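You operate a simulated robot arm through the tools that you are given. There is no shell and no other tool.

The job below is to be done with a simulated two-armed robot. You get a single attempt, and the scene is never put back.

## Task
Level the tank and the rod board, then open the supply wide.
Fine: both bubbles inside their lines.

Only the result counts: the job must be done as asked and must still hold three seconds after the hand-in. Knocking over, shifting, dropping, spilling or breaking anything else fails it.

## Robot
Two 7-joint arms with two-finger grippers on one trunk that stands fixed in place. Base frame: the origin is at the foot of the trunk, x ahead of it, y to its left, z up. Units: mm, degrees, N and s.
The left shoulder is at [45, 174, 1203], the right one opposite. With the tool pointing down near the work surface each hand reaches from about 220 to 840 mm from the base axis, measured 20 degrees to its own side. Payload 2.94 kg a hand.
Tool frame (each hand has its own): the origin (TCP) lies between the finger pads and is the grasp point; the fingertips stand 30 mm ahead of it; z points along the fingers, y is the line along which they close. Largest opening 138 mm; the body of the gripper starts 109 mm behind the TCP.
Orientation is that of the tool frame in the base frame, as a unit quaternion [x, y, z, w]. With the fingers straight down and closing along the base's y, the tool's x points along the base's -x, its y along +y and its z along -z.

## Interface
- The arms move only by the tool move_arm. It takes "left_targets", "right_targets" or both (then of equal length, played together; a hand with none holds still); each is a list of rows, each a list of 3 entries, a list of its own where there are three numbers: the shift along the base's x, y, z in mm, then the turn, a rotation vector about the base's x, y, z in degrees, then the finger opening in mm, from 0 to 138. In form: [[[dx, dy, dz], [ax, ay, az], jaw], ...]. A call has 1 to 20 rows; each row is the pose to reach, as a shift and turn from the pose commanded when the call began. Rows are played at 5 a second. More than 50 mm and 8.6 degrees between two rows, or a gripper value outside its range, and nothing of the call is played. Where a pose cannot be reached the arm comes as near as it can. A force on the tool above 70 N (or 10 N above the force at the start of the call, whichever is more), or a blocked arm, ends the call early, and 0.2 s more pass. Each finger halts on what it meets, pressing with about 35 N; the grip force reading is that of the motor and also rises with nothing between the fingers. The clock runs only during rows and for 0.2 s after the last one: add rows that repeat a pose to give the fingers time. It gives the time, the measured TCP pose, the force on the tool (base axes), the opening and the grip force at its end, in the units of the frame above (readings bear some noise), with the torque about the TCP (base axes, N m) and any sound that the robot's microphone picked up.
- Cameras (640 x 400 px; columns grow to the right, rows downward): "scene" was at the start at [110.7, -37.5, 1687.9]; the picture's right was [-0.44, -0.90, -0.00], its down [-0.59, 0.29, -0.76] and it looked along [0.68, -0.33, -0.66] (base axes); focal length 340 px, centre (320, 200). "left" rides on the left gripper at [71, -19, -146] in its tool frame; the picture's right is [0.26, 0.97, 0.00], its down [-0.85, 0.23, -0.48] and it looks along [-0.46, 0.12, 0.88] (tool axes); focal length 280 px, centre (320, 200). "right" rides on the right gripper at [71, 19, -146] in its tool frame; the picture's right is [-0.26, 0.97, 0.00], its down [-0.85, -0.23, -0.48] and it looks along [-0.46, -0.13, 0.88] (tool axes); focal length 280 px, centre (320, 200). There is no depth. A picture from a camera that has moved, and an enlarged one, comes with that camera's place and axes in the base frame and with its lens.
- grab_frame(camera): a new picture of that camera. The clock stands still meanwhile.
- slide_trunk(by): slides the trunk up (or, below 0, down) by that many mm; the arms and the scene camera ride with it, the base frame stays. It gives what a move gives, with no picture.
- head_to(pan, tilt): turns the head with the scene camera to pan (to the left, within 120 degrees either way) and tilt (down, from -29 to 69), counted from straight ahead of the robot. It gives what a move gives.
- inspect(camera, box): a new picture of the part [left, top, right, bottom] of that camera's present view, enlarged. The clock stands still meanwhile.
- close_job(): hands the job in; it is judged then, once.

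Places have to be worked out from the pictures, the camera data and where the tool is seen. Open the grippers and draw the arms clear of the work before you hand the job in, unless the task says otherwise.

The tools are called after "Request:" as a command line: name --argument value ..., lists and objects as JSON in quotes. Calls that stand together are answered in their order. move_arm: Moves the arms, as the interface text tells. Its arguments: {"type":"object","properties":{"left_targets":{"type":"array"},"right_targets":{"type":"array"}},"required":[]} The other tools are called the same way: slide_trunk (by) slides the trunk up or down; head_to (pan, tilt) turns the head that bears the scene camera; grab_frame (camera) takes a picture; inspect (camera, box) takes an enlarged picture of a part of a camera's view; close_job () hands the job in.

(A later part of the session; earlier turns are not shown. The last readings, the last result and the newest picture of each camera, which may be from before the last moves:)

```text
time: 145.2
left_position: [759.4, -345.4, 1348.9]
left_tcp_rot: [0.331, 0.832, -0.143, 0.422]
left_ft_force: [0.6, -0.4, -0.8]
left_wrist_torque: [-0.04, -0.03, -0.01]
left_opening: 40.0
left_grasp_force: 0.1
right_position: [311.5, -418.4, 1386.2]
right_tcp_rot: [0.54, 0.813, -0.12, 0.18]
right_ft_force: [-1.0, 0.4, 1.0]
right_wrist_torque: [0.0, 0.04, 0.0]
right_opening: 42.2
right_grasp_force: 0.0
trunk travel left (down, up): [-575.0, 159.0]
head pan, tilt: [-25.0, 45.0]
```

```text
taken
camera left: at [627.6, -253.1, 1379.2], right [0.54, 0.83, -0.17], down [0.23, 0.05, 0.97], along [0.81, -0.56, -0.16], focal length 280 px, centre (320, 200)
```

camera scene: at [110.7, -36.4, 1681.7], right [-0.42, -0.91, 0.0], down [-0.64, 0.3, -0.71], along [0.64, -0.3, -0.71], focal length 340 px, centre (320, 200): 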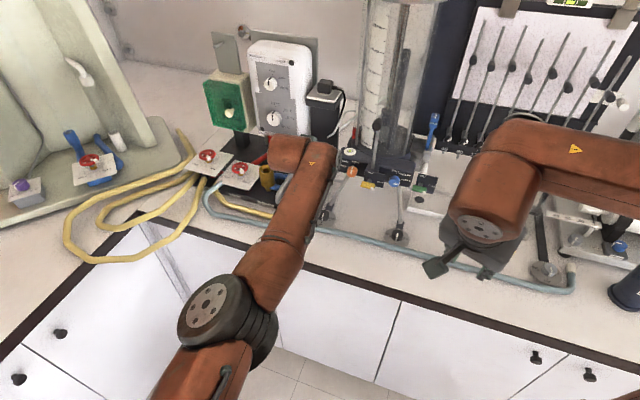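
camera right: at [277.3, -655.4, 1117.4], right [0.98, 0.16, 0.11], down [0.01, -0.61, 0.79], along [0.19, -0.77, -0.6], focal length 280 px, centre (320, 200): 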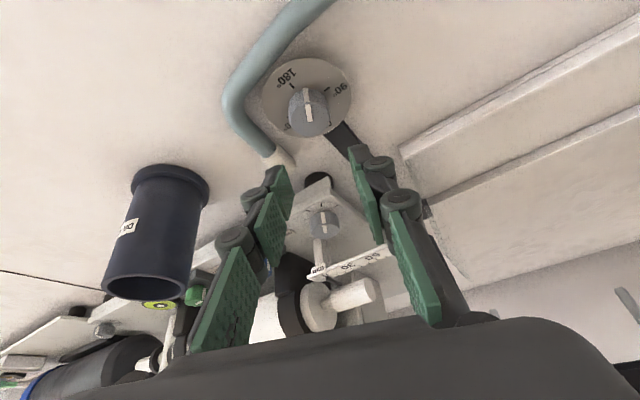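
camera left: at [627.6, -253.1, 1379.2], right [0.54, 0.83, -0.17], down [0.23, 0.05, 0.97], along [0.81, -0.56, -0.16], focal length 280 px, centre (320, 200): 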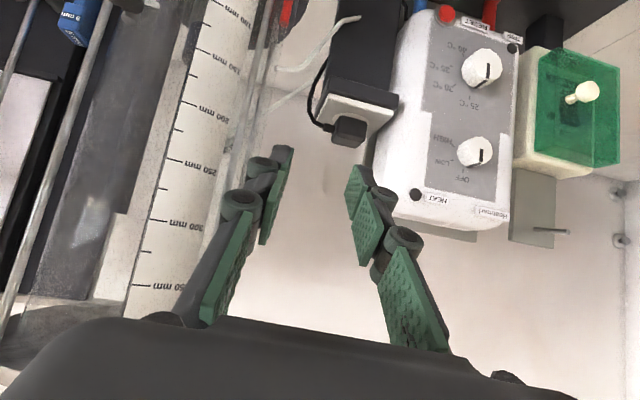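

Request:
head_to --pan 0 --tilt 60

Request:
grab_frame --camera "scene"

```text
time: 146.1
left_position: [758.9, -345.8, 1349.0]
left_tcp_rot: [0.332, 0.832, -0.143, 0.421]
left_ft_force: [0.3, 0.4, -0.4]
left_wrist_torque: [0.0, 0.01, -0.02]
left_opening: 40.1
left_grasp_force: 0.0
right_position: [311.9, -419.2, 1384.7]
right_tcp_rot: [0.54, 0.814, -0.118, 0.18]
right_ft_force: [0.2, -0.4, 0.8]
right_wrist_torque: [-0.02, -0.03, 0.02]
right_opening: 41.9
right_grasp_force: 0.1
trunk travel left (down, up): [-575.0, 159.0]
head pan, tilt: [0.0, 60.0]
```

```text
taken
camera scene: at [51.6, -0.8, 1862.4], right [0.0, -1.0, 0.0], down [-0.87, 0.0, -0.5], along [0.5, 0.0, -0.87], focal length 340 px, centre (320, 200)
```

scene: 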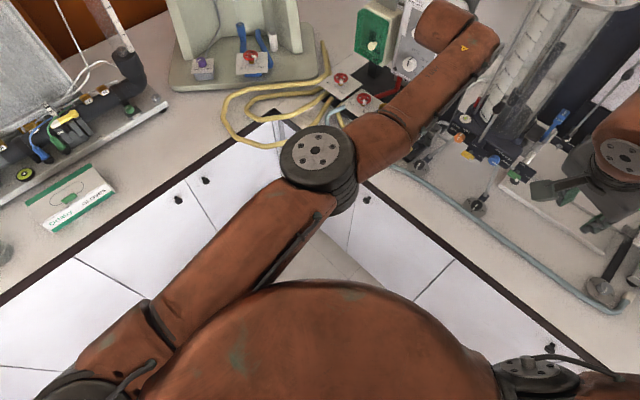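

The left arm is stretched but free. I draw the hand back toward the robot in modest steps to bend the elbow again.

Request:
move_arm --left_targets '[[[-25, 20, 0], [0, 0, 0], 40], [[-50, 40, 0], [0, 0, 0], 40], [[-75, 60, 0], [0, 0, 0], 40], [[-100, 80, 0], [0, 0, 0], 40], [[-125, 100, 0], [0, 0, 0], 40], [[-150, 120, 0], [0, 0, 0], 40], [[-175, 140, 0], [0, 0, 0], 40], [[-200, 160, 0], [0, 0, 0], 40]]'

Request:
grab_frame --camera "scene"

```text
time: 147.9
left_position: [759.9, -343.8, 1347.7]
left_tcp_rot: [0.332, 0.832, -0.144, 0.421]
left_ft_force: [0.9, 0.4, -0.4]
left_wrist_torque: [0.0, -0.04, -0.02]
left_opening: 39.9
left_grasp_force: 0.0
left hand out of reach, approached as far as the arm can: row 1, 2, 3, 4, 5, 6, 7, 8
right_position: [311.8, -417.8, 1385.8]
right_tcp_rot: [0.541, 0.813, -0.119, 0.179]
right_ft_force: [-0.3, 0.0, 0.2]
right_wrist_torque: [-0.02, 0.02, 0.0]
right_opening: 41.7
right_grasp_force: 0.0
trunk travel left (down, up): [-575.0, 159.0]
head pan, tilt: [0.0, 60.0]
```

```text
taken
camera scene: at [51.7, -0.7, 1862.4], right [0.0, -1.0, 0.0], down [-0.87, 0.0, -0.5], along [0.5, 0.0, -0.87], focal length 340 px, centre (320, 200)
```

scene: 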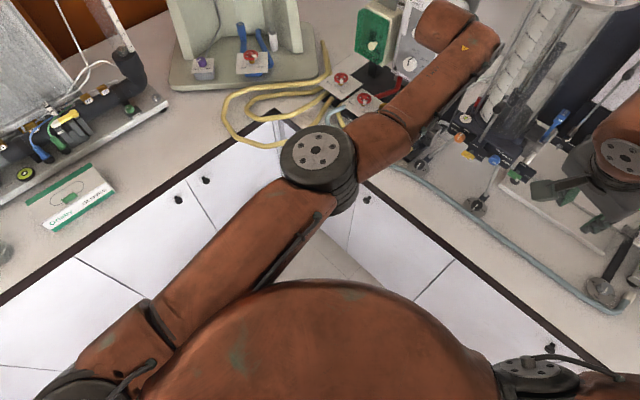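

The solver is stuck at this stretched pose. As worked before, I combine raising the hand with un-tilting it to tool-down to get the elbow bending again.

Request:
move_arm --left_targets '[[[-10, 10, 20], [4.2, 4.6, 0], 40], [[-25, 25, 40], [8.4, 9.2, 0], 40], [[-40, 40, 60], [12.6, 13.9, 0], 40], [[-60, 60, 80], [16.9, 18.5, 0], 40], [[-80, 80, 100], [21.1, 23.1, 0], 40], [[-105, 105, 115], [25.3, 27.7, 0], 40], [[-130, 130, 130], [29.5, 32.4, 0], 40], [[-160, 160, 140], [33.7, 37, 0], 40], [[-190, 190, 150], [33.7, 37, 0], 40], [[-220, 220, 150], [33.7, 37, 0], 40], [[-250, 250, 150], [33.7, 37, 0], 40]]'

Request:
grab_frame --camera "scene"

```text
time: 150.3
left_position: [572.6, -163.6, 1500.6]
left_tcp_rot: [0.376, 0.926, 0.002, 0.029]
left_ft_force: [-1.1, 0.5, 0.2]
left_wrist_torque: [-0.01, -0.03, 0.02]
left_opening: 40.1
left_grasp_force: 0.0
left hand out of reach, approached as far as the arm can: row 1, 2, 3, 4, 5, 6, 7, 8, 9, 10, 11
right_position: [310.3, -414.9, 1386.8]
right_tcp_rot: [0.541, 0.813, -0.121, 0.181]
right_ft_force: [-0.6, -1.0, 0.9]
right_wrist_torque: [0.05, -0.02, 0.01]
right_opening: 42.1
right_grasp_force: 0.1
trunk travel left (down, up): [-575.0, 159.0]
head pan, tilt: [0.0, 60.0]
```

```text
taken
camera scene: at [51.2, -3.6, 1862.4], right [0.0, -1.0, 0.0], down [-0.87, 0.0, -0.5], along [0.5, 0.0, -0.87], focal length 340 px, centre (320, 200)
```

scene: 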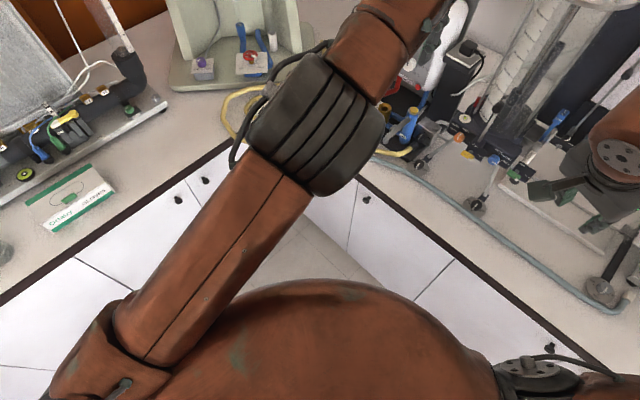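

Still stretched. I command a long sideways return toward the earlier comfortable parking place at the left, which should fold the elbow.

Request:
move_arm --left_targets '[[[-12, 40, -14], [0, 0, 1.3], 40], [[-24, 80, -28], [0, 0, 2.6], 40], [[-36, 120, -42], [0, 0, 3.9], 40], [[-48, 160, -56], [0, 0, 5.2], 40], [[-60, 200, -70], [0, 0, 6.5], 40], [[-72, 240, -84], [0, 0, 7.8], 40], [[-84, 280, -98], [0, 0, 9.1], 40], [[-96, 320, -112], [0, 0, 10.4], 40], [[-108, 360, -126], [0, 0, 11.7], 40], [[-120, 400, -140], [0, 0, 13], 40], [[-134, 435, -150], [0, 0, 14], 40], [[-134, 435, -150], [0, 0, 14], 40]]'

Request:
grab_frame --camera "scene"

```text
time: 152.9
left_position: [591.6, -163.4, 1474.9]
left_tcp_rot: [0.362, 0.931, 0.001, 0.035]
left_ft_force: [-0.2, 0.9, 0.9]
left_wrist_torque: [-0.04, -0.04, -0.02]
left_opening: 39.9
left_grasp_force: 0.0
left hand out of reach, approached as far as the arm can: row 1, 2, 3, 4, 5, 6, 7, 8, 9, 10, 11, 12
right_position: [311.5, -417.1, 1385.1]
right_tcp_rot: [0.541, 0.813, -0.119, 0.18]
right_ft_force: [0.1, 0.1, -0.5]
right_wrist_torque: [-0.02, 0.02, 0.03]
right_opening: 41.8
right_grasp_force: 0.1
trunk travel left (down, up): [-575.0, 159.0]
head pan, tilt: [0.0, 60.0]
```

```text
taken
camera scene: at [51.8, -0.3, 1862.4], right [0.0, -1.0, 0.0], down [-0.87, 0.0, -0.5], along [0.5, 0.0, -0.87], focal length 340 px, centre (320, 200)
```

scene: 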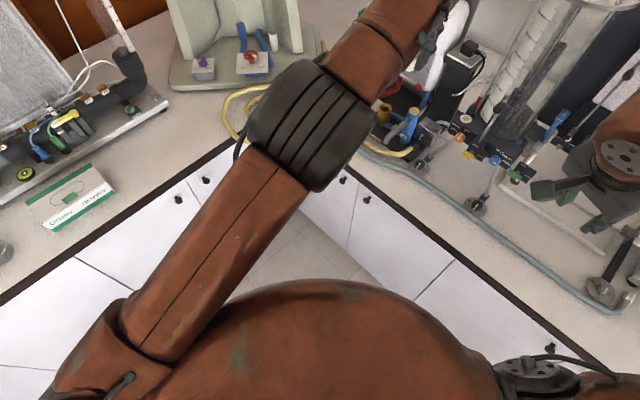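

Even sideways moves are refused, which suggests a wrist joint sits at its stop after the big rolls. I test which way the wrist is free: yaw +40° in place.

Request:
move_arm --left_targets '[[[0, 0, 0], [0, 0, 8], 40], [[0, 0, 0], [0, 0, 16], 40], [[0, 0, 0], [0, 0, 24], 40], [[0, 0, 0], [0, 0, 32], 40], [[0, 0, 0], [0, 0, 40], 40]]'

Request:
move_arm --left_targets '[[[-20, 20, 0], [0, 0, 0], 40], [[-40, 40, 0], [0, 0, 0], 40]]'

```text
time: 154.1
left_position: [574.5, -170.3, 1487.1]
left_tcp_rot: [0.021, 0.999, 0.014, 0.033]
left_ft_force: [0.1, 0.3, -0.1]
left_wrist_torque: [0.01, 0.0, 0.0]
left_opening: 40.0
left_grasp_force: 0.1
left hand out of reach, approached as far as the arm can: row 4, 5
right_position: [309.3, -418.7, 1386.3]
right_tcp_rot: [0.54, 0.813, -0.119, 0.18]
right_ft_force: [-0.5, -0.3, 0.8]
right_wrist_torque: [0.02, -0.04, 0.02]
right_opening: 41.8
right_grasp_force: 0.0
trunk travel left (down, up): [-575.0, 159.0]
head pan, tilt: [0.0, 60.0]
```

```text
time: 154.7
left_position: [576.0, -170.7, 1486.2]
left_tcp_rot: [0.022, 0.999, 0.013, 0.033]
left_ft_force: [0.6, 0.5, -0.4]
left_wrist_torque: [0.01, -0.01, -0.01]
left_opening: 39.8
left_grasp_force: 0.0
left hand out of reach, approached as far as the arm can: row 1, 2
right_position: [310.3, -419.0, 1385.1]
right_tcp_rot: [0.54, 0.814, -0.118, 0.18]
right_ft_force: [-0.8, -0.5, -0.6]
right_wrist_torque: [0.0, -0.01, -0.01]
right_opening: 41.9
right_grasp_force: 0.1
trunk travel left (down, up): [-575.0, 159.0]
head pan, tilt: [0.0, 60.0]
```

Translation toward the robot is still refused. I probe small single-axis moves to find which directions are free.

Request:
move_arm --left_targets '[[[0, 0, 30], [0, 0, 0], 40]]'

Request:
move_arm --left_targets '[[[0, 30, 0], [0, 0, 0], 40]]'

Request:
move_arm --left_targets '[[[0, -30, 0], [0, 0, 0], 40]]'

Request:
move_arm --left_targets '[[[0, 0, -30], [0, 0, 0], 40]]'

```text
time: 155.1
left_position: [570.0, -159.2, 1513.8]
left_tcp_rot: [0.023, 0.999, 0.012, 0.032]
left_ft_force: [0.4, 0.4, 0.2]
left_wrist_torque: [-0.07, -0.01, 0.01]
left_opening: 40.0
left_grasp_force: 0.1
left hand out of reach, approached as far as the arm can: row 1
right_position: [311.5, -415.5, 1387.6]
right_tcp_rot: [0.54, 0.813, -0.12, 0.181]
right_ft_force: [0.6, 0.6, 0.8]
right_wrist_torque: [-0.06, -0.04, -0.01]
right_opening: 42.1
right_grasp_force: 0.1
trunk travel left (down, up): [-575.0, 159.0]
head pan, tilt: [0.0, 60.0]
```

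```text
time: 155.5
left_position: [571.9, -128.4, 1512.9]
left_tcp_rot: [0.023, 0.999, 0.012, 0.031]
left_ft_force: [0.6, 0.7, -0.2]
left_wrist_torque: [-0.14, 0.09, -0.01]
left_opening: 39.8
left_grasp_force: 0.1
right_position: [314.4, -413.6, 1386.8]
right_tcp_rot: [0.54, 0.813, -0.121, 0.18]
right_ft_force: [1.0, 0.5, 0.3]
right_wrist_torque: [-0.05, 0.08, -0.06]
right_opening: 42.1
right_grasp_force: 0.2
trunk travel left (down, up): [-575.0, 159.0]
head pan, tilt: [0.0, 60.0]
```

```text
time: 155.9
left_position: [568.5, -174.7, 1515.1]
left_tcp_rot: [0.023, 0.999, 0.016, 0.033]
left_ft_force: [0.0, -1.3, -0.3]
left_wrist_torque: [0.04, -0.07, -0.01]
left_opening: 40.2
left_grasp_force: 0.0
right_position: [310.3, -428.2, 1384.5]
right_tcp_rot: [0.541, 0.814, -0.115, 0.178]
right_ft_force: [-0.7, -0.6, -1.6]
right_wrist_torque: [-0.01, -0.04, 0.04]
right_opening: 42.0
right_grasp_force: 0.1
trunk travel left (down, up): [-575.0, 159.0]
head pan, tilt: [0.0, 60.0]
```

```text
time: 156.3
left_position: [576.2, -155.8, 1484.8]
left_tcp_rot: [0.021, 0.999, 0.011, 0.032]
left_ft_force: [0.6, 0.1, 0.7]
left_wrist_torque: [-0.01, 0.1, -0.01]
left_opening: 39.8
left_grasp_force: 0.0
right_position: [313.1, -412.8, 1386.4]
right_tcp_rot: [0.539, 0.813, -0.124, 0.18]
right_ft_force: [-0.1, -1.7, -0.4]
right_wrist_torque: [0.1, 0.03, 0.04]
right_opening: 42.0
right_grasp_force: 0.1
trunk travel left (down, up): [-575.0, 159.0]
head pan, tilt: [0.0, 60.0]
```

The arm responds again. I move it gently left in short steps and then back to the parking place.

Request:
move_arm --left_targets '[[[0, 30, 0], [0, 0, 0], 40], [[-5, 65, 0], [0, 0, 0], 40], [[-15, 100, 0], [0, 0, 0], 40], [[-30, 140, 0], [0, 0, 0], 40], [[-50, 180, 0], [0, 0, 0], 40], [[-70, 220, 0], [0, 0, 0], 40], [[-90, 260, -10], [0, 0, 0], 40], [[-110, 300, -30], [0, 0, 0], 40], [[-125, 340, -50], [0, 0, 0], 40], [[-135, 380, -70], [0, 0, 0], 40], [[-138, 420, -90], [0, 0, 0], 40], [[-138, 430, -120], [0, 0, 0], 40]]'

Request:
grab_frame --camera "scene"

```text
time: 158.9
left_position: [431.8, 269.5, 1367.2]
left_tcp_rot: [0.023, 0.999, 0.012, 0.033]
left_ft_force: [0.5, -0.2, 0.6]
left_wrist_torque: [0.05, 0.06, 0.0]
left_opening: 40.2
left_grasp_force: 0.1
right_position: [311.3, -416.5, 1385.3]
right_tcp_rot: [0.54, 0.813, -0.119, 0.18]
right_ft_force: [-0.2, -0.4, 0.3]
right_wrist_torque: [-0.01, 0.02, 0.01]
right_opening: 42.2
right_grasp_force: 0.1
trunk travel left (down, up): [-575.0, 159.0]
head pan, tilt: [0.0, 60.0]
```

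```text
taken
camera scene: at [52.3, 1.1, 1862.3], right [0.0, -1.0, 0.0], down [-0.87, 0.0, -0.5], along [0.5, 0.0, -0.87], focal length 340 px, centre (320, 200)
```

scene: 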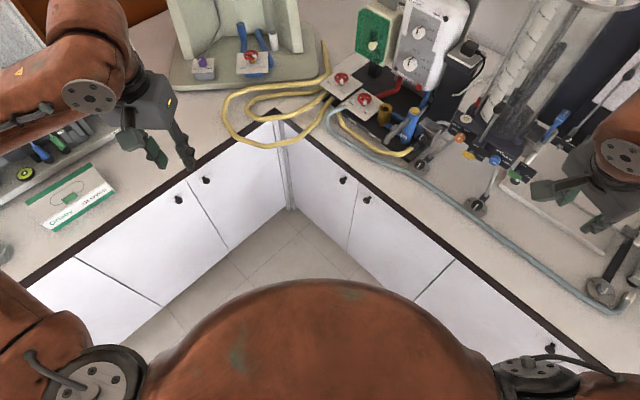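

The left arm is back in a comfortable posture. I lower the trunk to its original height and check the scene and both bubbles.

Request:
slide_trunk --by -200

Request:
head_to --pan -35 --tilt 42

Request:
grab_frame --camera "scene"

Request:
inspect --camera "scene" --box '[230, 130, 330, 210]'

```text
time: 161.1
left_position: [430.4, 269.8, 1166.2]
left_tcp_rot: [0.022, 0.999, 0.012, 0.033]
left_ft_force: [-0.7, 0.2, 0.4]
left_wrist_torque: [-0.02, -0.01, -0.02]
left_opening: 40.1
left_grasp_force: 0.1
right_position: [312.3, -417.6, 1186.0]
right_tcp_rot: [0.54, 0.813, -0.119, 0.181]
right_ft_force: [0.7, 0.4, 0.9]
right_wrist_torque: [-0.02, -0.03, 0.01]
right_opening: 42.0
right_grasp_force: 0.1
trunk travel left (down, up): [-375.0, 359.0]
head pan, tilt: [0.0, 60.0]
```

```text
time: 162.1
left_position: [430.5, 267.5, 1166.3]
left_tcp_rot: [0.024, 0.999, 0.013, 0.033]
left_ft_force: [-0.7, -0.5, -0.2]
left_wrist_torque: [0.0, 0.0, -0.01]
left_opening: 40.1
left_grasp_force: 0.0
right_position: [311.3, -416.5, 1185.3]
right_tcp_rot: [0.54, 0.813, -0.12, 0.181]
right_ft_force: [0.6, 0.3, 0.9]
right_wrist_torque: [-0.01, 0.0, -0.02]
right_opening: 42.1
right_grasp_force: 0.1
trunk travel left (down, up): [-375.0, 359.0]
head pan, tilt: [-35.0, 42.0]
```

```text
taken
camera scene: at [103.1, -47.5, 1686.3], right [-0.57, -0.82, 0.0], down [-0.55, 0.38, -0.74], along [0.61, -0.43, -0.67], focal length 340 px, centre (320, 200)
```

scene: 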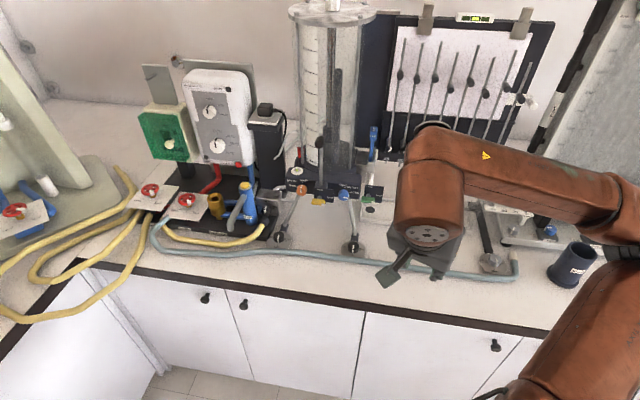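

```text
5.00 times, centred on (280, 170) of scene
camera zoom: at [103.1, -47.5, 1686.3], right [-0.57, -0.82, 0.0], down [-0.55, 0.38, -0.74], along [0.61, -0.43, -0.67], focal length 1703 px, centre (520, 350)
```

zoom: 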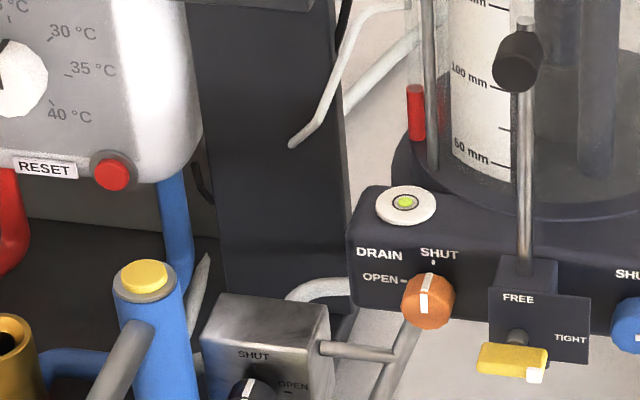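

Everything stands undisturbed and both bubbles are centred. I bring the left hand (tool-down, yaw -42°) to (580,-150,1100), well inside its reach.

Request:
move_arm --left_targets '[[[15, -42, -6], [0, 0.4, -4], 40], [[30, -84, -12], [0, 0.8, -7.9], 40], [[45, -126, -19], [0, 1.2, -11.9], 40], [[60, -168, -26], [0, 1.6, -15.9], 40], [[75, -210, -33], [0, 2.1, -19.9], 40], [[90, -252, -40], [0.1, 2.5, -23.8], 40], [[105, -294, -46], [0.1, 2.9, -27.8], 40], [[120, -336, -53], [0.1, 3.3, -31.8], 40], [[135, -378, -60], [0.1, 3.7, -35.7], 40], [[149.5, -418.5, -66], [0.1, 4.1, -39.7], 40], [[149.5, -418.5, -66], [0.1, 4.1, -39.7], 40]]'

```text
time: 164.5
left_position: [582.1, -149.8, 1099.9]
left_tcp_rot: [0.361, 0.933, 0.0, -0.001]
left_ft_force: [0.2, -0.6, 0.5]
left_wrist_torque: [-0.05, -0.01, 0.01]
left_opening: 40.1
left_grasp_force: 0.1
right_position: [311.5, -416.0, 1186.2]
right_tcp_rot: [0.54, 0.813, -0.12, 0.18]
right_ft_force: [-0.7, 0.9, 0.2]
right_wrist_torque: [-0.03, 0.0, 0.01]
right_opening: 42.0
right_grasp_force: 0.1
trunk travel left (down, up): [-375.0, 359.0]
head pan, tilt: [-35.0, 42.0]
```

No limits met. I tilt the hand forward to 70° (20° below level) while easing it to (660,-245,1060).

Request:
move_arm --left_targets '[[[8, -9.5, -4], [-4.7, -5.2, 0], 40], [[16, -19, -8], [-9.4, -10.3, 0], 40], [[23, -28.5, -12], [-14.2, -15.5, 0], 40], [[31, -38, -16], [-18.9, -20.7, 0], 40], [[39, -47.5, -20], [-23.6, -25.9, 0], 40], [[47, -57, -24], [-28.3, -31, 0], 40], [[55, -66.5, -28], [-33, -36.2, 0], 40], [[62, -76, -32], [-37.8, -41.4, 0], 40], [[70, -85.5, -36], [-42.5, -46.5, 0], 40], [[78, -95, -40], [-47.2, -51.7, 0], 40], [[78, -95, -40], [-47.2, -51.7, 0], 40]]'

Request:
grab_frame --camera "left"

Request:
grab_frame --camera "scene"

```text
time: 166.9
left_position: [659.3, -245.4, 1059.5]
left_tcp_rot: [0.295, 0.763, -0.207, 0.536]
left_ft_force: [0.5, -1.0, 0.4]
left_wrist_torque: [0.0, 0.0, 0.02]
left_opening: 40.0
left_grasp_force: 0.0
right_position: [310.9, -417.4, 1186.1]
right_tcp_rot: [0.54, 0.814, -0.119, 0.18]
right_ft_force: [0.3, 0.2, 0.5]
right_wrist_torque: [0.02, 0.03, 0.05]
right_opening: 42.0
right_grasp_force: 0.0
trunk travel left (down, up): [-375.0, 359.0]
head pan, tilt: [-35.0, 42.0]
```

```text
taken
camera left: at [525.9, -151.4, 1043.4], right [0.58, 0.77, -0.25], down [0.04, 0.28, 0.96], along [0.81, -0.57, 0.13], focal length 280 px, centre (320, 200)
```

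left: 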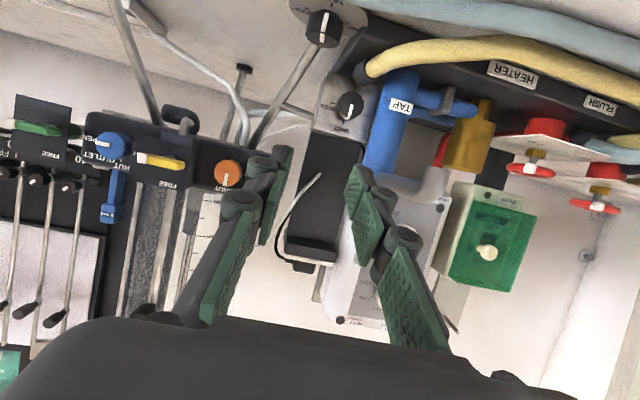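

```text
taken
camera scene: at [103.1, -48.0, 1686.3], right [-0.57, -0.82, 0.0], down [-0.55, 0.38, -0.74], along [0.61, -0.43, -0.67], focal length 340 px, centre (320, 200)
```

scene: 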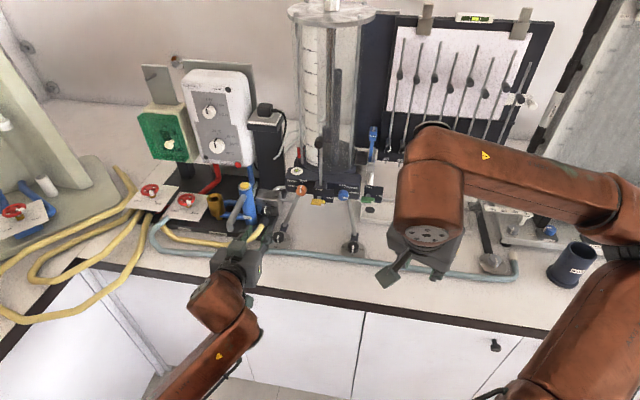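

Reached cleanly, with an excellent view of the box knob. I now roll the hand 35° about the bench normal (toward the turning direction) here in free space.

Request:
move_arm --left_targets '[[[0, 0, 0], [5.2, -4.7, 0], 40], [[0, 0, 0], [10.3, -9.4, 0], 40], [[0, 0, 0], [15.5, -14.2, 0], 40], [[0, 0, 0], [20.7, -18.9, 0], 40], [[0, 0, 0], [25.9, -23.6, 0], 40], [[0, 0, 0], [25.9, -23.6, 0], 40]]'

Request:
grab_frame --camera "left"

Request:
inspect --camera "left" --box '[220, 60, 420, 220]'

```text
time: 168.3
left_position: [657.4, -246.2, 1057.8]
left_tcp_rot: [0.444, 0.666, 0.033, 0.598]
left_ft_force: [0.4, 0.5, 1.0]
left_wrist_torque: [0.0, 0.04, -0.02]
left_opening: 40.1
left_grasp_force: 0.1
right_position: [311.3, -417.0, 1185.6]
right_tcp_rot: [0.54, 0.814, -0.119, 0.18]
right_ft_force: [0.0, 0.1, -0.5]
right_wrist_torque: [0.02, 0.01, 0.01]
right_opening: 42.0
right_grasp_force: 0.0
trunk travel left (down, up): [-375.0, 359.0]
head pan, tilt: [-35.0, 42.0]
```

```text
taken
camera left: at [534.5, -141.5, 1034.9], right [0.56, 0.75, 0.35], down [-0.36, -0.16, 0.92], along [0.75, -0.64, 0.18], focal length 280 px, centre (320, 200)
```

left: 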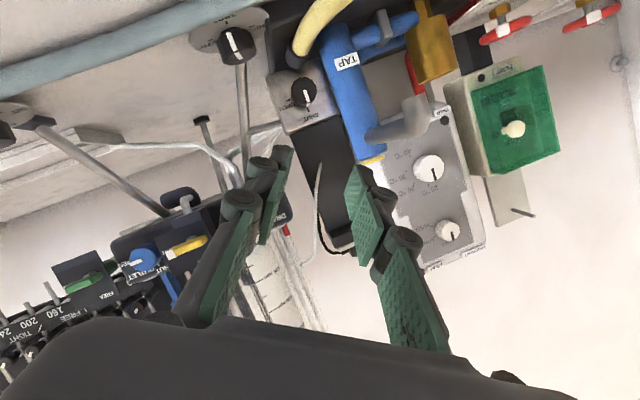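

```text
2.50 times, centred on (320, 140) of left
camera zoom: at [534.5, -141.5, 1034.9], right [0.56, 0.75, 0.35], down [-0.36, -0.16, 0.92], along [0.75, -0.64, 0.18], focal length 701 px, centre (320, 350)
```

zoom: 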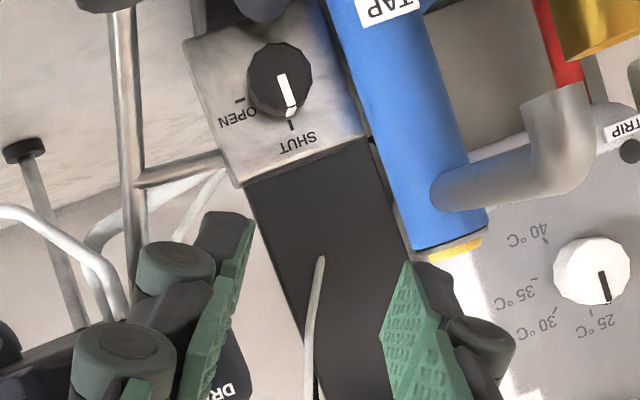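

The roll is fine here too. I zoom at the collar/knob/TAP gaps from this viewpoint to plan finger clearances.

Request:
inspect --camera "left" --box '[240, 10, 400, 130]'

Request:
grab_frame --camera "scene"

```text
3.33 times, centred on (320, 70) of left
camera zoom: at [534.5, -141.5, 1034.9], right [0.56, 0.75, 0.35], down [-0.36, -0.16, 0.92], along [0.75, -0.64, 0.18], focal length 935 px, centre (320, 633)
```

zoom: 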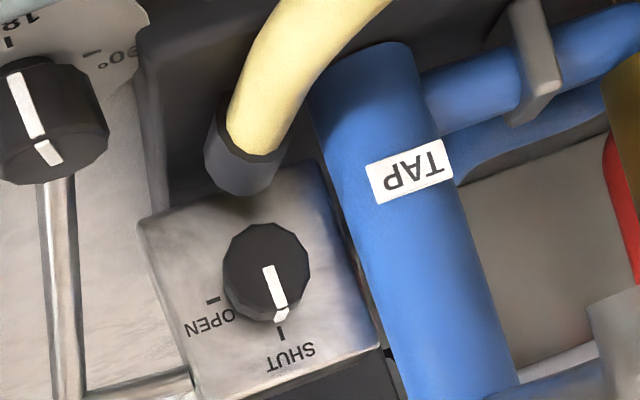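

```text
taken
camera scene: at [103.3, -48.0, 1686.3], right [-0.57, -0.82, 0.0], down [-0.55, 0.38, -0.74], along [0.61, -0.43, -0.67], focal length 340 px, centre (320, 200)
```

scene: 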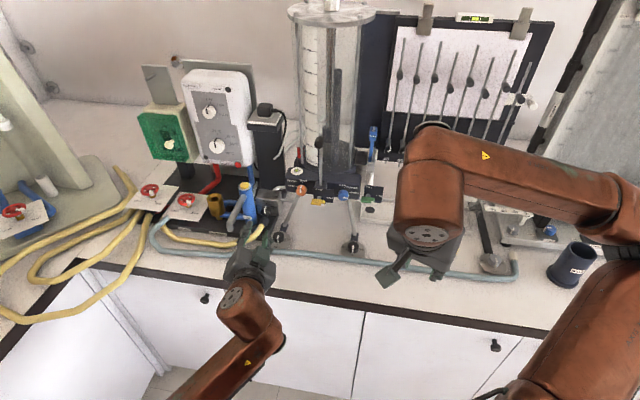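

Clearances look workable: TAP edge ≈35 mm and collar ≈28 mm from the knob axis. I descend to a stand-off with the tool axis aimed at the knob: TCP (711.7,-258.7,982.3).

Request:
move_arm --left_targets '[[[15, -3.5, -22], [0, 0, 0], 40], [[32, -7.5, -45], [0, 0, 0], 40], [[45, -10.5, -62], [0, 0, 0], 40], [[54.3, -12.5, -75.5], [0, 0, 0], 40], [[54.3, -12.5, -75.5], [0, 0, 0], 40]]'

Request:
grab_frame --camera "left"

Request:
inspect --camera "left" --box '[220, 60, 420, 220]'

Request:
grab_frame --camera "scene"

```text
time: 169.5
left_position: [712.7, -255.7, 983.1]
left_tcp_rot: [0.443, 0.666, 0.033, 0.599]
left_ft_force: [-0.1, 0.5, -0.4]
left_wrist_torque: [0.01, 0.02, -0.01]
left_opening: 39.9
left_grasp_force: 0.0
right_position: [311.6, -416.5, 1186.8]
right_tcp_rot: [0.541, 0.813, -0.119, 0.18]
right_ft_force: [-0.4, -0.2, 0.2]
right_wrist_torque: [0.02, 0.0, 0.02]
right_opening: 42.1
right_grasp_force: 0.0
trunk travel left (down, up): [-375.0, 359.0]
head pan, tilt: [-35.0, 42.0]
```

```text
taken
camera left: at [588.3, -152.7, 959.8], right [0.56, 0.75, 0.35], down [-0.36, -0.16, 0.92], along [0.75, -0.64, 0.18], focal length 280 px, centre (320, 200)
```

left: 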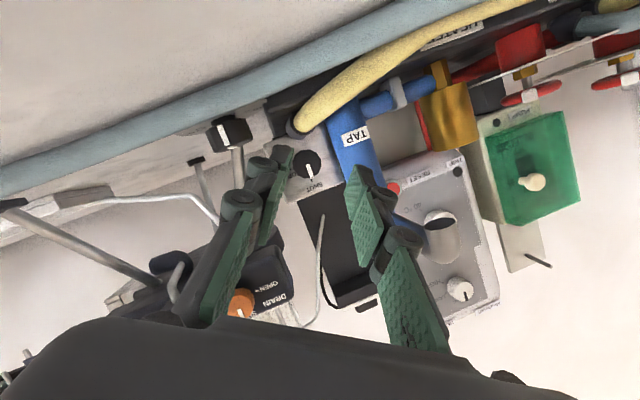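

```text
2.50 times, centred on (320, 140) of left
camera zoom: at [588.3, -152.7, 959.8], right [0.56, 0.75, 0.35], down [-0.36, -0.16, 0.92], along [0.75, -0.64, 0.18], focal length 701 px, centre (320, 350)
```

zoom: 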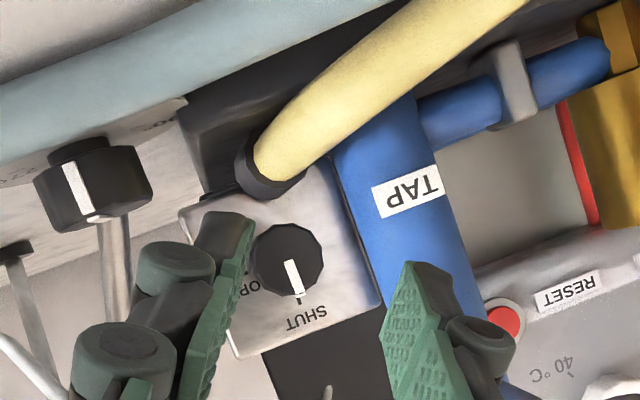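

```text
taken
camera scene: at [103.1, -48.0, 1686.3], right [-0.57, -0.82, 0.0], down [-0.55, 0.38, -0.74], along [0.61, -0.43, -0.67], focal length 340 px, centre (320, 200)
```

scene: 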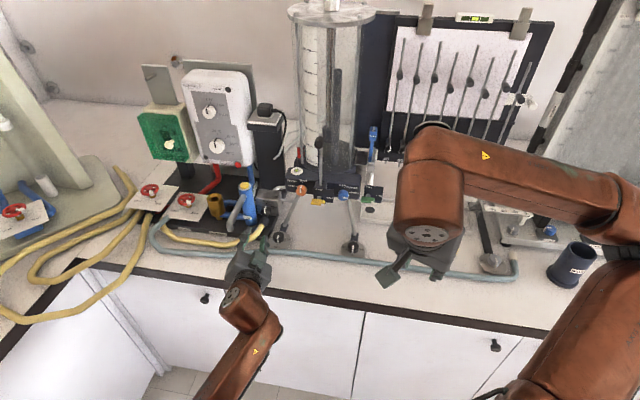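

The view fits the plan; from it the final grasp TCP should be about (789,-329,979). I advance most of the way, stopping ~35 mm short, and re-measure.

Request:
move_arm --left_targets '[[[12, -12, -1], [0, 0, 0], 40], [[25, -25, -2], [0, 0, 0], 40], [[38, -37.5, -3], [0, 0, 0], 40], [[50.3, -49.9, -4.2], [0, 0, 0], 40], [[50.3, -49.9, -4.2], [0, 0, 0], 40]]'

Request:
grab_frame --camera "left"

Request:
inspect --camera "left" --box '[220, 80, 420, 240]'

Request:
inspect --camera "scene" --box '[200, 160, 320, 260]'

```text
time: 170.7
left_position: [764.4, -307.3, 978.8]
left_tcp_rot: [0.442, 0.667, 0.033, 0.599]
left_ft_force: [-0.9, -0.4, -0.7]
left_wrist_torque: [0.01, 0.02, -0.02]
left_opening: 40.0
left_grasp_force: 0.1
right_position: [311.4, -416.4, 1186.0]
right_tcp_rot: [0.54, 0.813, -0.119, 0.181]
right_ft_force: [0.1, 0.3, -0.1]
right_wrist_torque: [0.0, 0.0, -0.01]
right_opening: 42.0
right_grasp_force: 0.0
trunk travel left (down, up): [-375.0, 359.0]
head pan, tilt: [-35.0, 42.0]
```

```text
taken
camera left: at [639.7, -203.4, 954.9], right [0.56, 0.75, 0.35], down [-0.36, -0.16, 0.92], along [0.75, -0.64, 0.18], focal length 280 px, centre (320, 200)
```

left: 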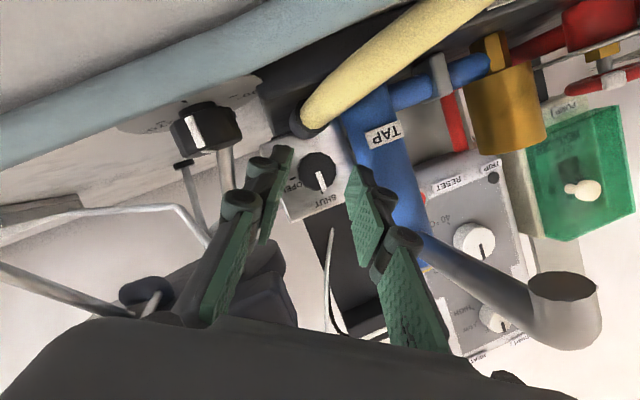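

```text
2.50 times, centred on (320, 160) of left
camera zoom: at [639.7, -203.4, 954.9], right [0.56, 0.75, 0.35], down [-0.36, -0.16, 0.92], along [0.75, -0.64, 0.18], focal length 701 px, centre (320, 300)
```

zoom: 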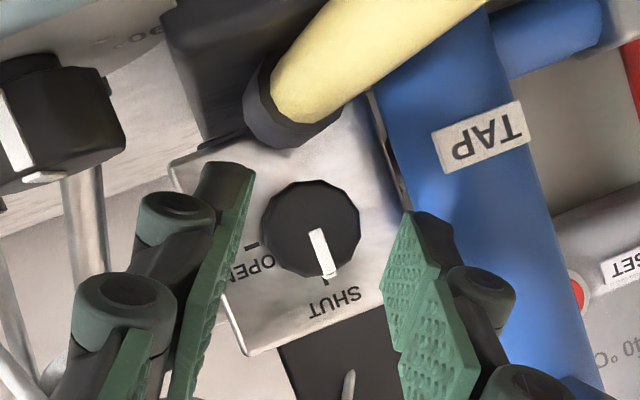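

```text
4.00 times, centred on (260, 210) of scene
camera zoom: at [103.1, -47.8, 1686.3], right [-0.57, -0.82, 0.0], down [-0.55, 0.38, -0.74], along [0.61, -0.43, -0.67], focal length 1362 px, centre (560, 160)
```

zoom: 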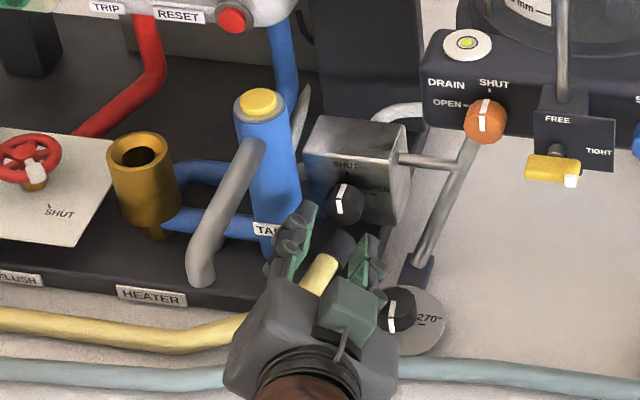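

Measured again: remaining move ≈(24.2,-22.7,0.1). The upper-left finger will pass close by the TAP, so I narrow to 37 mm and advance 16 mm first, then look.

Request:
move_arm --left_targets '[[[0, 0, 0], [0, 0, 0], 37], [[4, -4, -0.2], [0, 0, 0], 37], [[8, -7.7, -0.3], [0, 0, 0], 37], [[11.6, -11.2, -0.4], [0, 0, 0], 37], [[11.6, -11.2, -0.4], [0, 0, 0], 37]]'

Request:
inspect --camera "left" --box '[220, 80, 420, 240]'

```text
time: 171.9
left_position: [775.2, -319.0, 979.2]
left_tcp_rot: [0.443, 0.666, 0.033, 0.599]
left_ft_force: [-0.8, 0.4, -0.5]
left_wrist_torque: [-0.02, 0.0, 0.05]
left_opening: 36.8
left_grasp_force: 0.1
right_position: [312.5, -417.9, 1185.2]
right_tcp_rot: [0.54, 0.813, -0.119, 0.18]
right_ft_force: [-0.5, -0.3, 0.6]
right_wrist_torque: [0.05, 0.01, -0.02]
right_opening: 41.9
right_grasp_force: 0.1
trunk travel left (down, up): [-375.0, 359.0]
head pan, tilt: [-35.0, 42.0]
```

```text
2.50 times, centred on (320, 160) of left
camera zoom: at [651.2, -215.2, 955.4], right [0.56, 0.75, 0.35], down [-0.36, -0.16, 0.92], along [0.75, -0.64, 0.18], focal length 701 px, centre (320, 300)
```

zoom: 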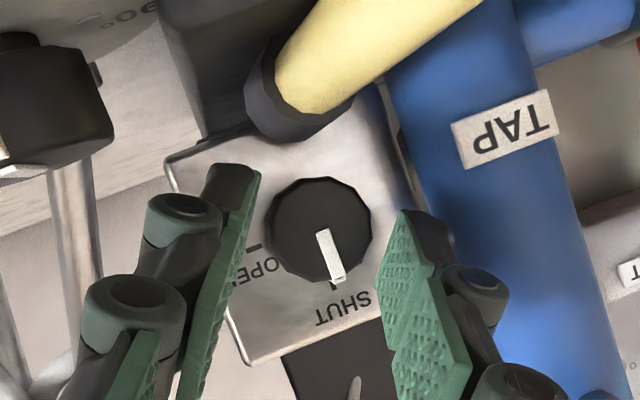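

Centring is good. I narrow to 35.5 mm with a slight bias away from the TAP and advance the final ~17 mm slowly.

Request:
move_arm --left_targets '[[[0, 0, 0], [0, 0, 0], 35.5], [[4, -3.6, 0], [0, 0, 0], 35.5], [[8, -7.2, 0], [0, 0, 0], 35.5], [[12.6, -11.2, 0], [0, 0, 0], 35.5], [[12.6, -11.2, 0], [0, 0, 0], 35.5]]'

Request:
inspect --camera "left" --box '[220, 80, 420, 240]'

Request:
inspect --camera "scene" --box '[220, 170, 300, 240]'

```text
time: 173.1
left_position: [788.7, -330.0, 977.8]
left_tcp_rot: [0.443, 0.666, 0.033, 0.599]
left_ft_force: [-0.4, -0.9, -0.1]
left_wrist_torque: [0.01, -0.01, 0.0]
left_opening: 35.4
left_grasp_force: 0.1
right_position: [312.2, -417.4, 1185.1]
right_tcp_rot: [0.54, 0.814, -0.118, 0.18]
right_ft_force: [-0.3, 0.6, -0.7]
right_wrist_torque: [-0.01, -0.01, -0.03]
right_opening: 42.1
right_grasp_force: 0.2
trunk travel left (down, up): [-375.0, 359.0]
head pan, tilt: [-35.0, 42.0]
```

```text
2.50 times, centred on (320, 160) of left
camera zoom: at [663.1, -226.6, 955.0], right [0.56, 0.75, 0.35], down [-0.36, -0.16, 0.92], along [0.75, -0.64, 0.18], focal length 701 px, centre (320, 300)
```

zoom: 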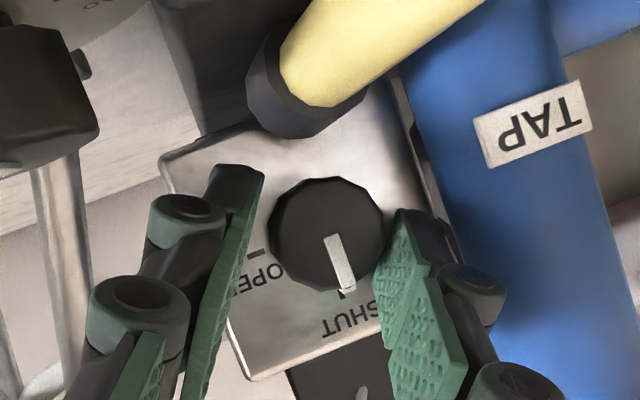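

```text
5.71 times, centred on (260, 205) of scene
camera zoom: at [103.4, -48.3, 1686.3], right [-0.57, -0.82, 0.0], down [-0.55, 0.38, -0.74], along [0.61, -0.43, -0.67], focal length 1946 px, centre (663, 171)
```

zoom: 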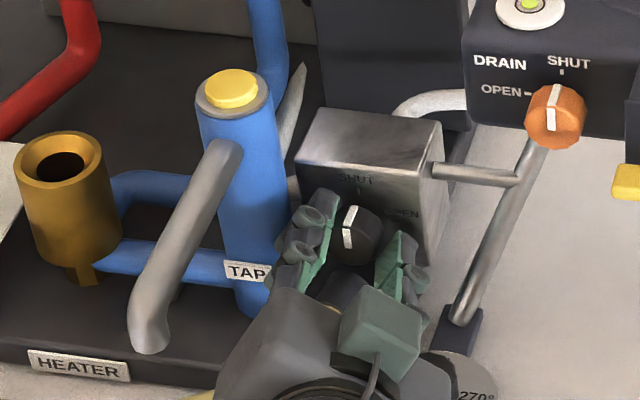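

The fingertips now straddle the knob with no contact force. I close on it.

Request:
move_arm --left_targets '[[[0, 0, 0], [0, 0, 0], 30], [[0, 0, 0], [0, 0, 0], 25], [[0, 0, 0], [0, 0, 0], 25], [[0, 0, 0], [0, 0, 0], 25]]'

Request:
inspect --camera "left" --box '[220, 80, 420, 240]'

```text
time: 174.1
left_position: [788.6, -330.7, 979.8]
left_tcp_rot: [0.444, 0.666, 0.033, 0.599]
left_ft_force: [4.6, -0.1, 3.8]
left_wrist_torque: [0.14, 0.05, -0.15]
left_opening: 28.2
left_grasp_force: 45.1
right_position: [312.0, -418.2, 1185.6]
right_tcp_rot: [0.541, 0.813, -0.119, 0.18]
right_ft_force: [-0.5, 0.5, 0.1]
right_wrist_torque: [-0.02, 0.03, -0.03]
right_opening: 42.0
right_grasp_force: 0.0
trunk travel left (down, up): [-375.0, 359.0]
head pan, tilt: [-35.0, 42.0]
```

```text
2.50 times, centred on (320, 160) of left
camera zoom: at [663.6, -226.1, 955.4], right [0.56, 0.75, 0.35], down [-0.36, -0.16, 0.92], along [0.75, -0.64, 0.18], focal length 701 px, centre (320, 300)
```

zoom: 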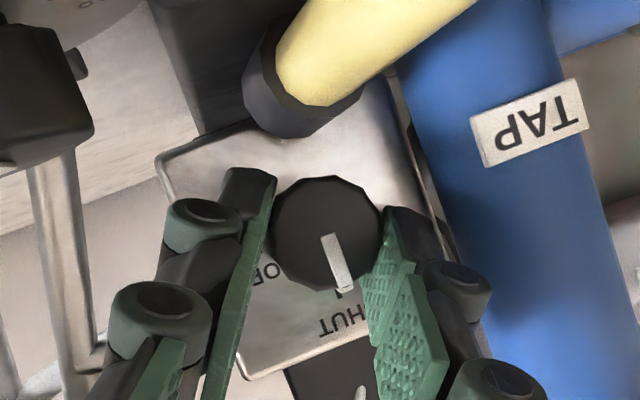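

The knob (28 mm) is held firmly with little side force. I turn it clockwise about its own axis by 16° first and check.

Request:
move_arm --left_targets '[[[0.3, 0.3, 0.3], [0, 0, 0], 22], [[0, -0.1, 0], [3, -2.7, 0], 22], [[-0.3, -0.4, -0.5], [5.9, -5.4, 0], 22], [[-0.6, -0.7, -0.9], [8.9, -8.1, 0], 22], [[-0.9, -1, -1.4], [11.8, -10.8, 0], 22], [[-0.9, -1, -1.4], [11.8, -10.8, 0], 22]]'

Request:
inspect --camera "left" --box '[220, 80, 420, 240]'

Request:
inspect --camera "scene" --box '[220, 170, 300, 240]'

```text
time: 175.5
left_position: [787.3, -331.1, 976.6]
left_tcp_rot: [0.497, 0.6, 0.144, 0.61]
left_ft_force: [-0.1, 3.2, -1.8]
left_wrist_torque: [-0.62, 0.56, -0.06]
left_opening: 28.1
left_grasp_force: 45.6
right_position: [311.5, -416.8, 1186.4]
right_tcp_rot: [0.54, 0.814, -0.119, 0.18]
right_ft_force: [-1.4, 0.2, -0.8]
right_wrist_torque: [0.01, 0.0, 0.01]
right_opening: 42.2
right_grasp_force: 0.1
trunk travel left (down, up): [-375.0, 359.0]
head pan, tilt: [-35.0, 42.0]
```

```text
2.50 times, centred on (320, 160) of left
camera zoom: at [667.7, -221.5, 951.9], right [0.47, 0.65, 0.6], down [-0.52, -0.34, 0.78], along [0.71, -0.68, 0.18], focal length 701 px, centre (320, 300)
```

zoom: 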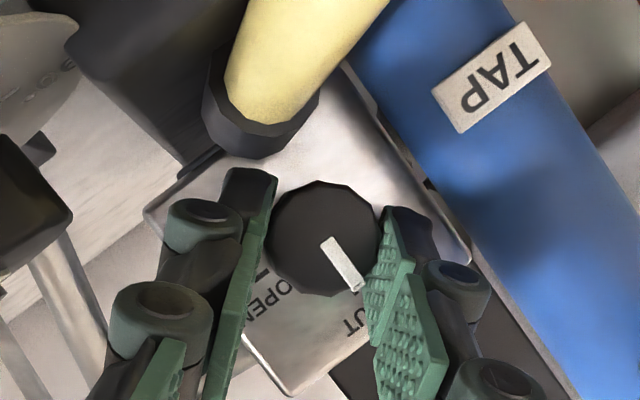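

```text
5.71 times, centred on (260, 205) of scene
camera zoom: at [103.7, -48.0, 1686.2], right [-0.57, -0.82, 0.0], down [-0.55, 0.38, -0.74], along [0.61, -0.43, -0.67], focal length 1946 px, centre (663, 171)
```

zoom: 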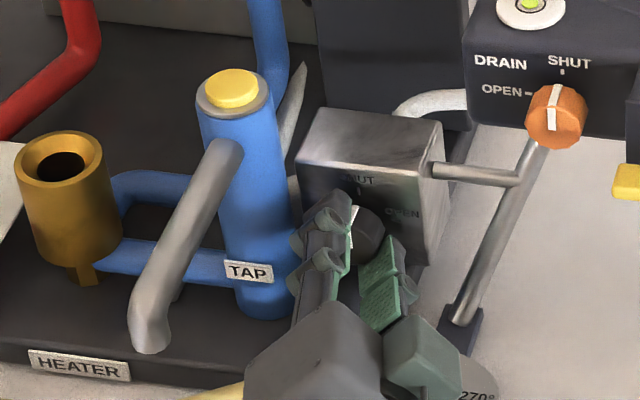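

Resisting torque is ≈0.8 N·m and the pointer has followed only part of the 16°; some is take-up between the pads and the faceted knob. I continue another 14° and compare.

Request:
move_arm --left_targets '[[[-0.3, -0.3, -0.4], [2.6, -2.4, 0], 20], [[-0.6, -0.7, -0.9], [5.2, -4.7, 0], 20], [[-0.8, -0.9, -1.4], [7.8, -7.1, 0], 20], [[-1.1, -1.2, -1.9], [10.3, -9.4, 0], 20], [[-1.1, -1.2, -1.9], [10.3, -9.4, 0], 20]]'

Request:
inspect --camera "left" --box '[220, 80, 420, 240]'

Request:
inspect --camera "scene" --box '[220, 170, 300, 240]'

```text
time: 176.7
left_position: [785.0, -333.6, 976.3]
left_tcp_rot: [0.537, 0.532, 0.235, 0.61]
left_ft_force: [-11.3, 1.6, -6.2]
left_wrist_torque: [-0.2, 0.43, -0.12]
left_opening: 28.3
left_grasp_force: 45.6
right_position: [310.0, -417.6, 1186.1]
right_tcp_rot: [0.54, 0.813, -0.119, 0.18]
right_ft_force: [0.6, -0.1, -1.4]
right_wrist_torque: [0.0, -0.04, 0.01]
right_opening: 41.8
right_grasp_force: 0.0
trunk travel left (down, up): [-375.0, 359.0]
head pan, tilt: [-35.0, 42.0]
```

```text
2.50 times, centred on (320, 160) of left
camera zoom: at [669.8, -219.4, 952.3], right [0.36, 0.53, 0.77], down [-0.64, -0.46, 0.61], along [0.68, -0.71, 0.17], focal length 701 px, centre (320, 300)
```

zoom: 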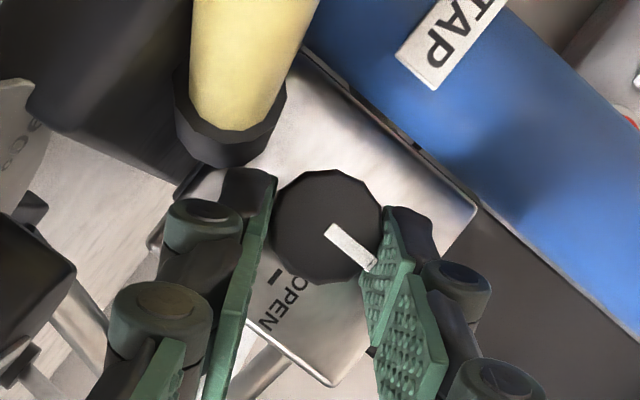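

```text
5.71 times, centred on (260, 205) of scene
camera zoom: at [102.4, -48.5, 1686.3], right [-0.57, -0.82, 0.0], down [-0.55, 0.38, -0.74], along [0.61, -0.43, -0.67], focal length 1946 px, centre (663, 171)
```

zoom: 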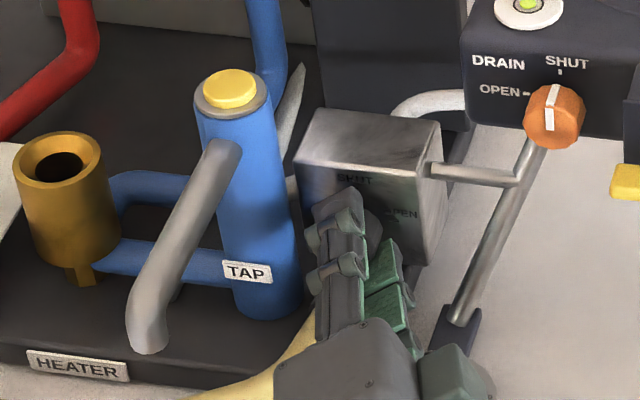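

The pads seem to have slid round the knob rather than turning it. I open the fingers slightly and look at where the pointer really stands.

Request:
move_arm --left_targets '[[[0, 0, 0], [0, 0, 0], 34], [[0, 0, 0], [0, 0, 0], 34]]'

Request:
inspect --camera "left" --box '[240, 90, 400, 210]'

Request:
inspect --camera "scene" --box '[240, 175, 290, 215]'

```text
time: 177.3
left_position: [785.8, -331.0, 976.4]
left_tcp_rot: [0.536, 0.533, 0.236, 0.61]
left_ft_force: [0.3, -0.2, -0.3]
left_wrist_torque: [0.01, 0.0, -0.03]
left_opening: 34.1
left_grasp_force: 0.1
right_position: [312.0, -416.5, 1186.0]
right_tcp_rot: [0.54, 0.814, -0.119, 0.18]
right_ft_force: [0.1, 0.3, 0.1]
right_wrist_torque: [-0.05, 0.0, 0.01]
right_opening: 41.9
right_grasp_force: 0.2
trunk travel left (down, up): [-375.0, 359.0]
head pan, tilt: [-35.0, 42.0]
```

```text
3.33 times, centred on (320, 150) of left
camera zoom: at [671.2, -218.4, 952.3], right [0.36, 0.53, 0.77], down [-0.64, -0.47, 0.61], along [0.68, -0.71, 0.17], focal length 935 px, centre (320, 367)
```

zoom: 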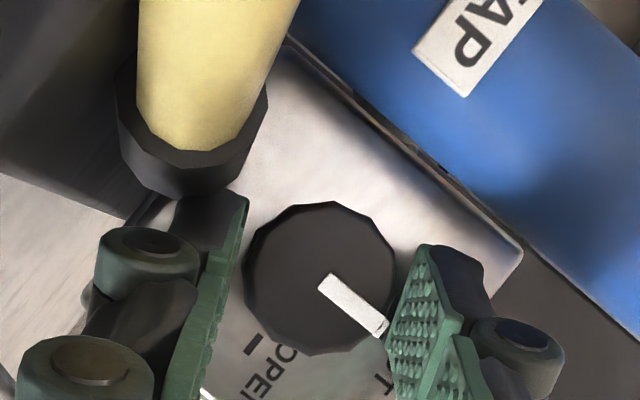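

```text
10.00 times, centred on (265, 195) of scene
camera zoom: at [103.5, -48.6, 1686.3], right [-0.57, -0.82, 0.0], down [-0.55, 0.38, -0.74], along [0.61, -0.43, -0.67], focal length 3405 px, centre (870, 250)
```

zoom: 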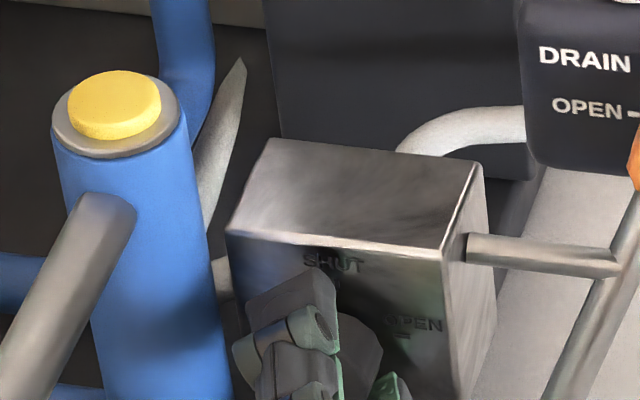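

The pointer has not moved: I had only the tapered front of the knob (28.2 mm instead of ~31), so it slipped. I roll back 30° with fingers open at 35.5 mm and then go ~4 mm deeper before gripping again.

Request:
move_arm --left_targets '[[[0, 0, 0], [0, 0, 0], 35.5], [[0.5, 0.5, 0.9], [-5.9, 5.4, 0], 35.5], [[1, 1.1, 1.9], [-11.8, 10.8, 0], 35.5], [[1.6, 1.8, 2.8], [-17.7, 16.2, 0], 35.5], [[2, 2.2, 3.4], [-22.2, 20.2, 0], 35.5], [[2, 2.2, 3.4], [-22.2, 20.2, 0], 35.5]]'

Request:
inspect --camera "left" --box '[240, 90, 400, 210]'

```text
time: 178.7
left_position: [788.7, -331.5, 979.1]
left_tcp_rot: [0.443, 0.667, 0.032, 0.599]
left_ft_force: [-0.6, -0.5, 0.5]
left_wrist_torque: [-0.02, 0.0, -0.01]
left_opening: 35.4
left_grasp_force: 0.1
right_position: [311.4, -417.7, 1184.9]
right_tcp_rot: [0.54, 0.813, -0.119, 0.18]
right_ft_force: [-0.4, 0.2, 0.1]
right_wrist_torque: [-0.01, 0.02, 0.0]
right_opening: 42.1
right_grasp_force: 0.0
trunk travel left (down, up): [-375.0, 359.0]
head pan, tilt: [-35.0, 42.0]
```

```text
3.33 times, centred on (320, 150) of left
camera zoom: at [663.9, -226.8, 955.2], right [0.56, 0.75, 0.35], down [-0.36, -0.16, 0.92], along [0.75, -0.64, 0.18], focal length 935 px, centre (320, 367)
```

zoom: 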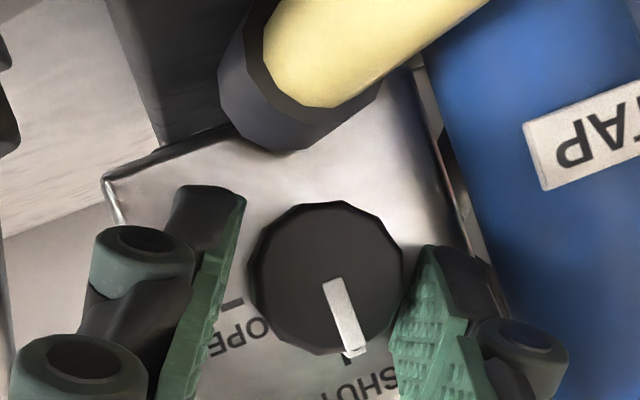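

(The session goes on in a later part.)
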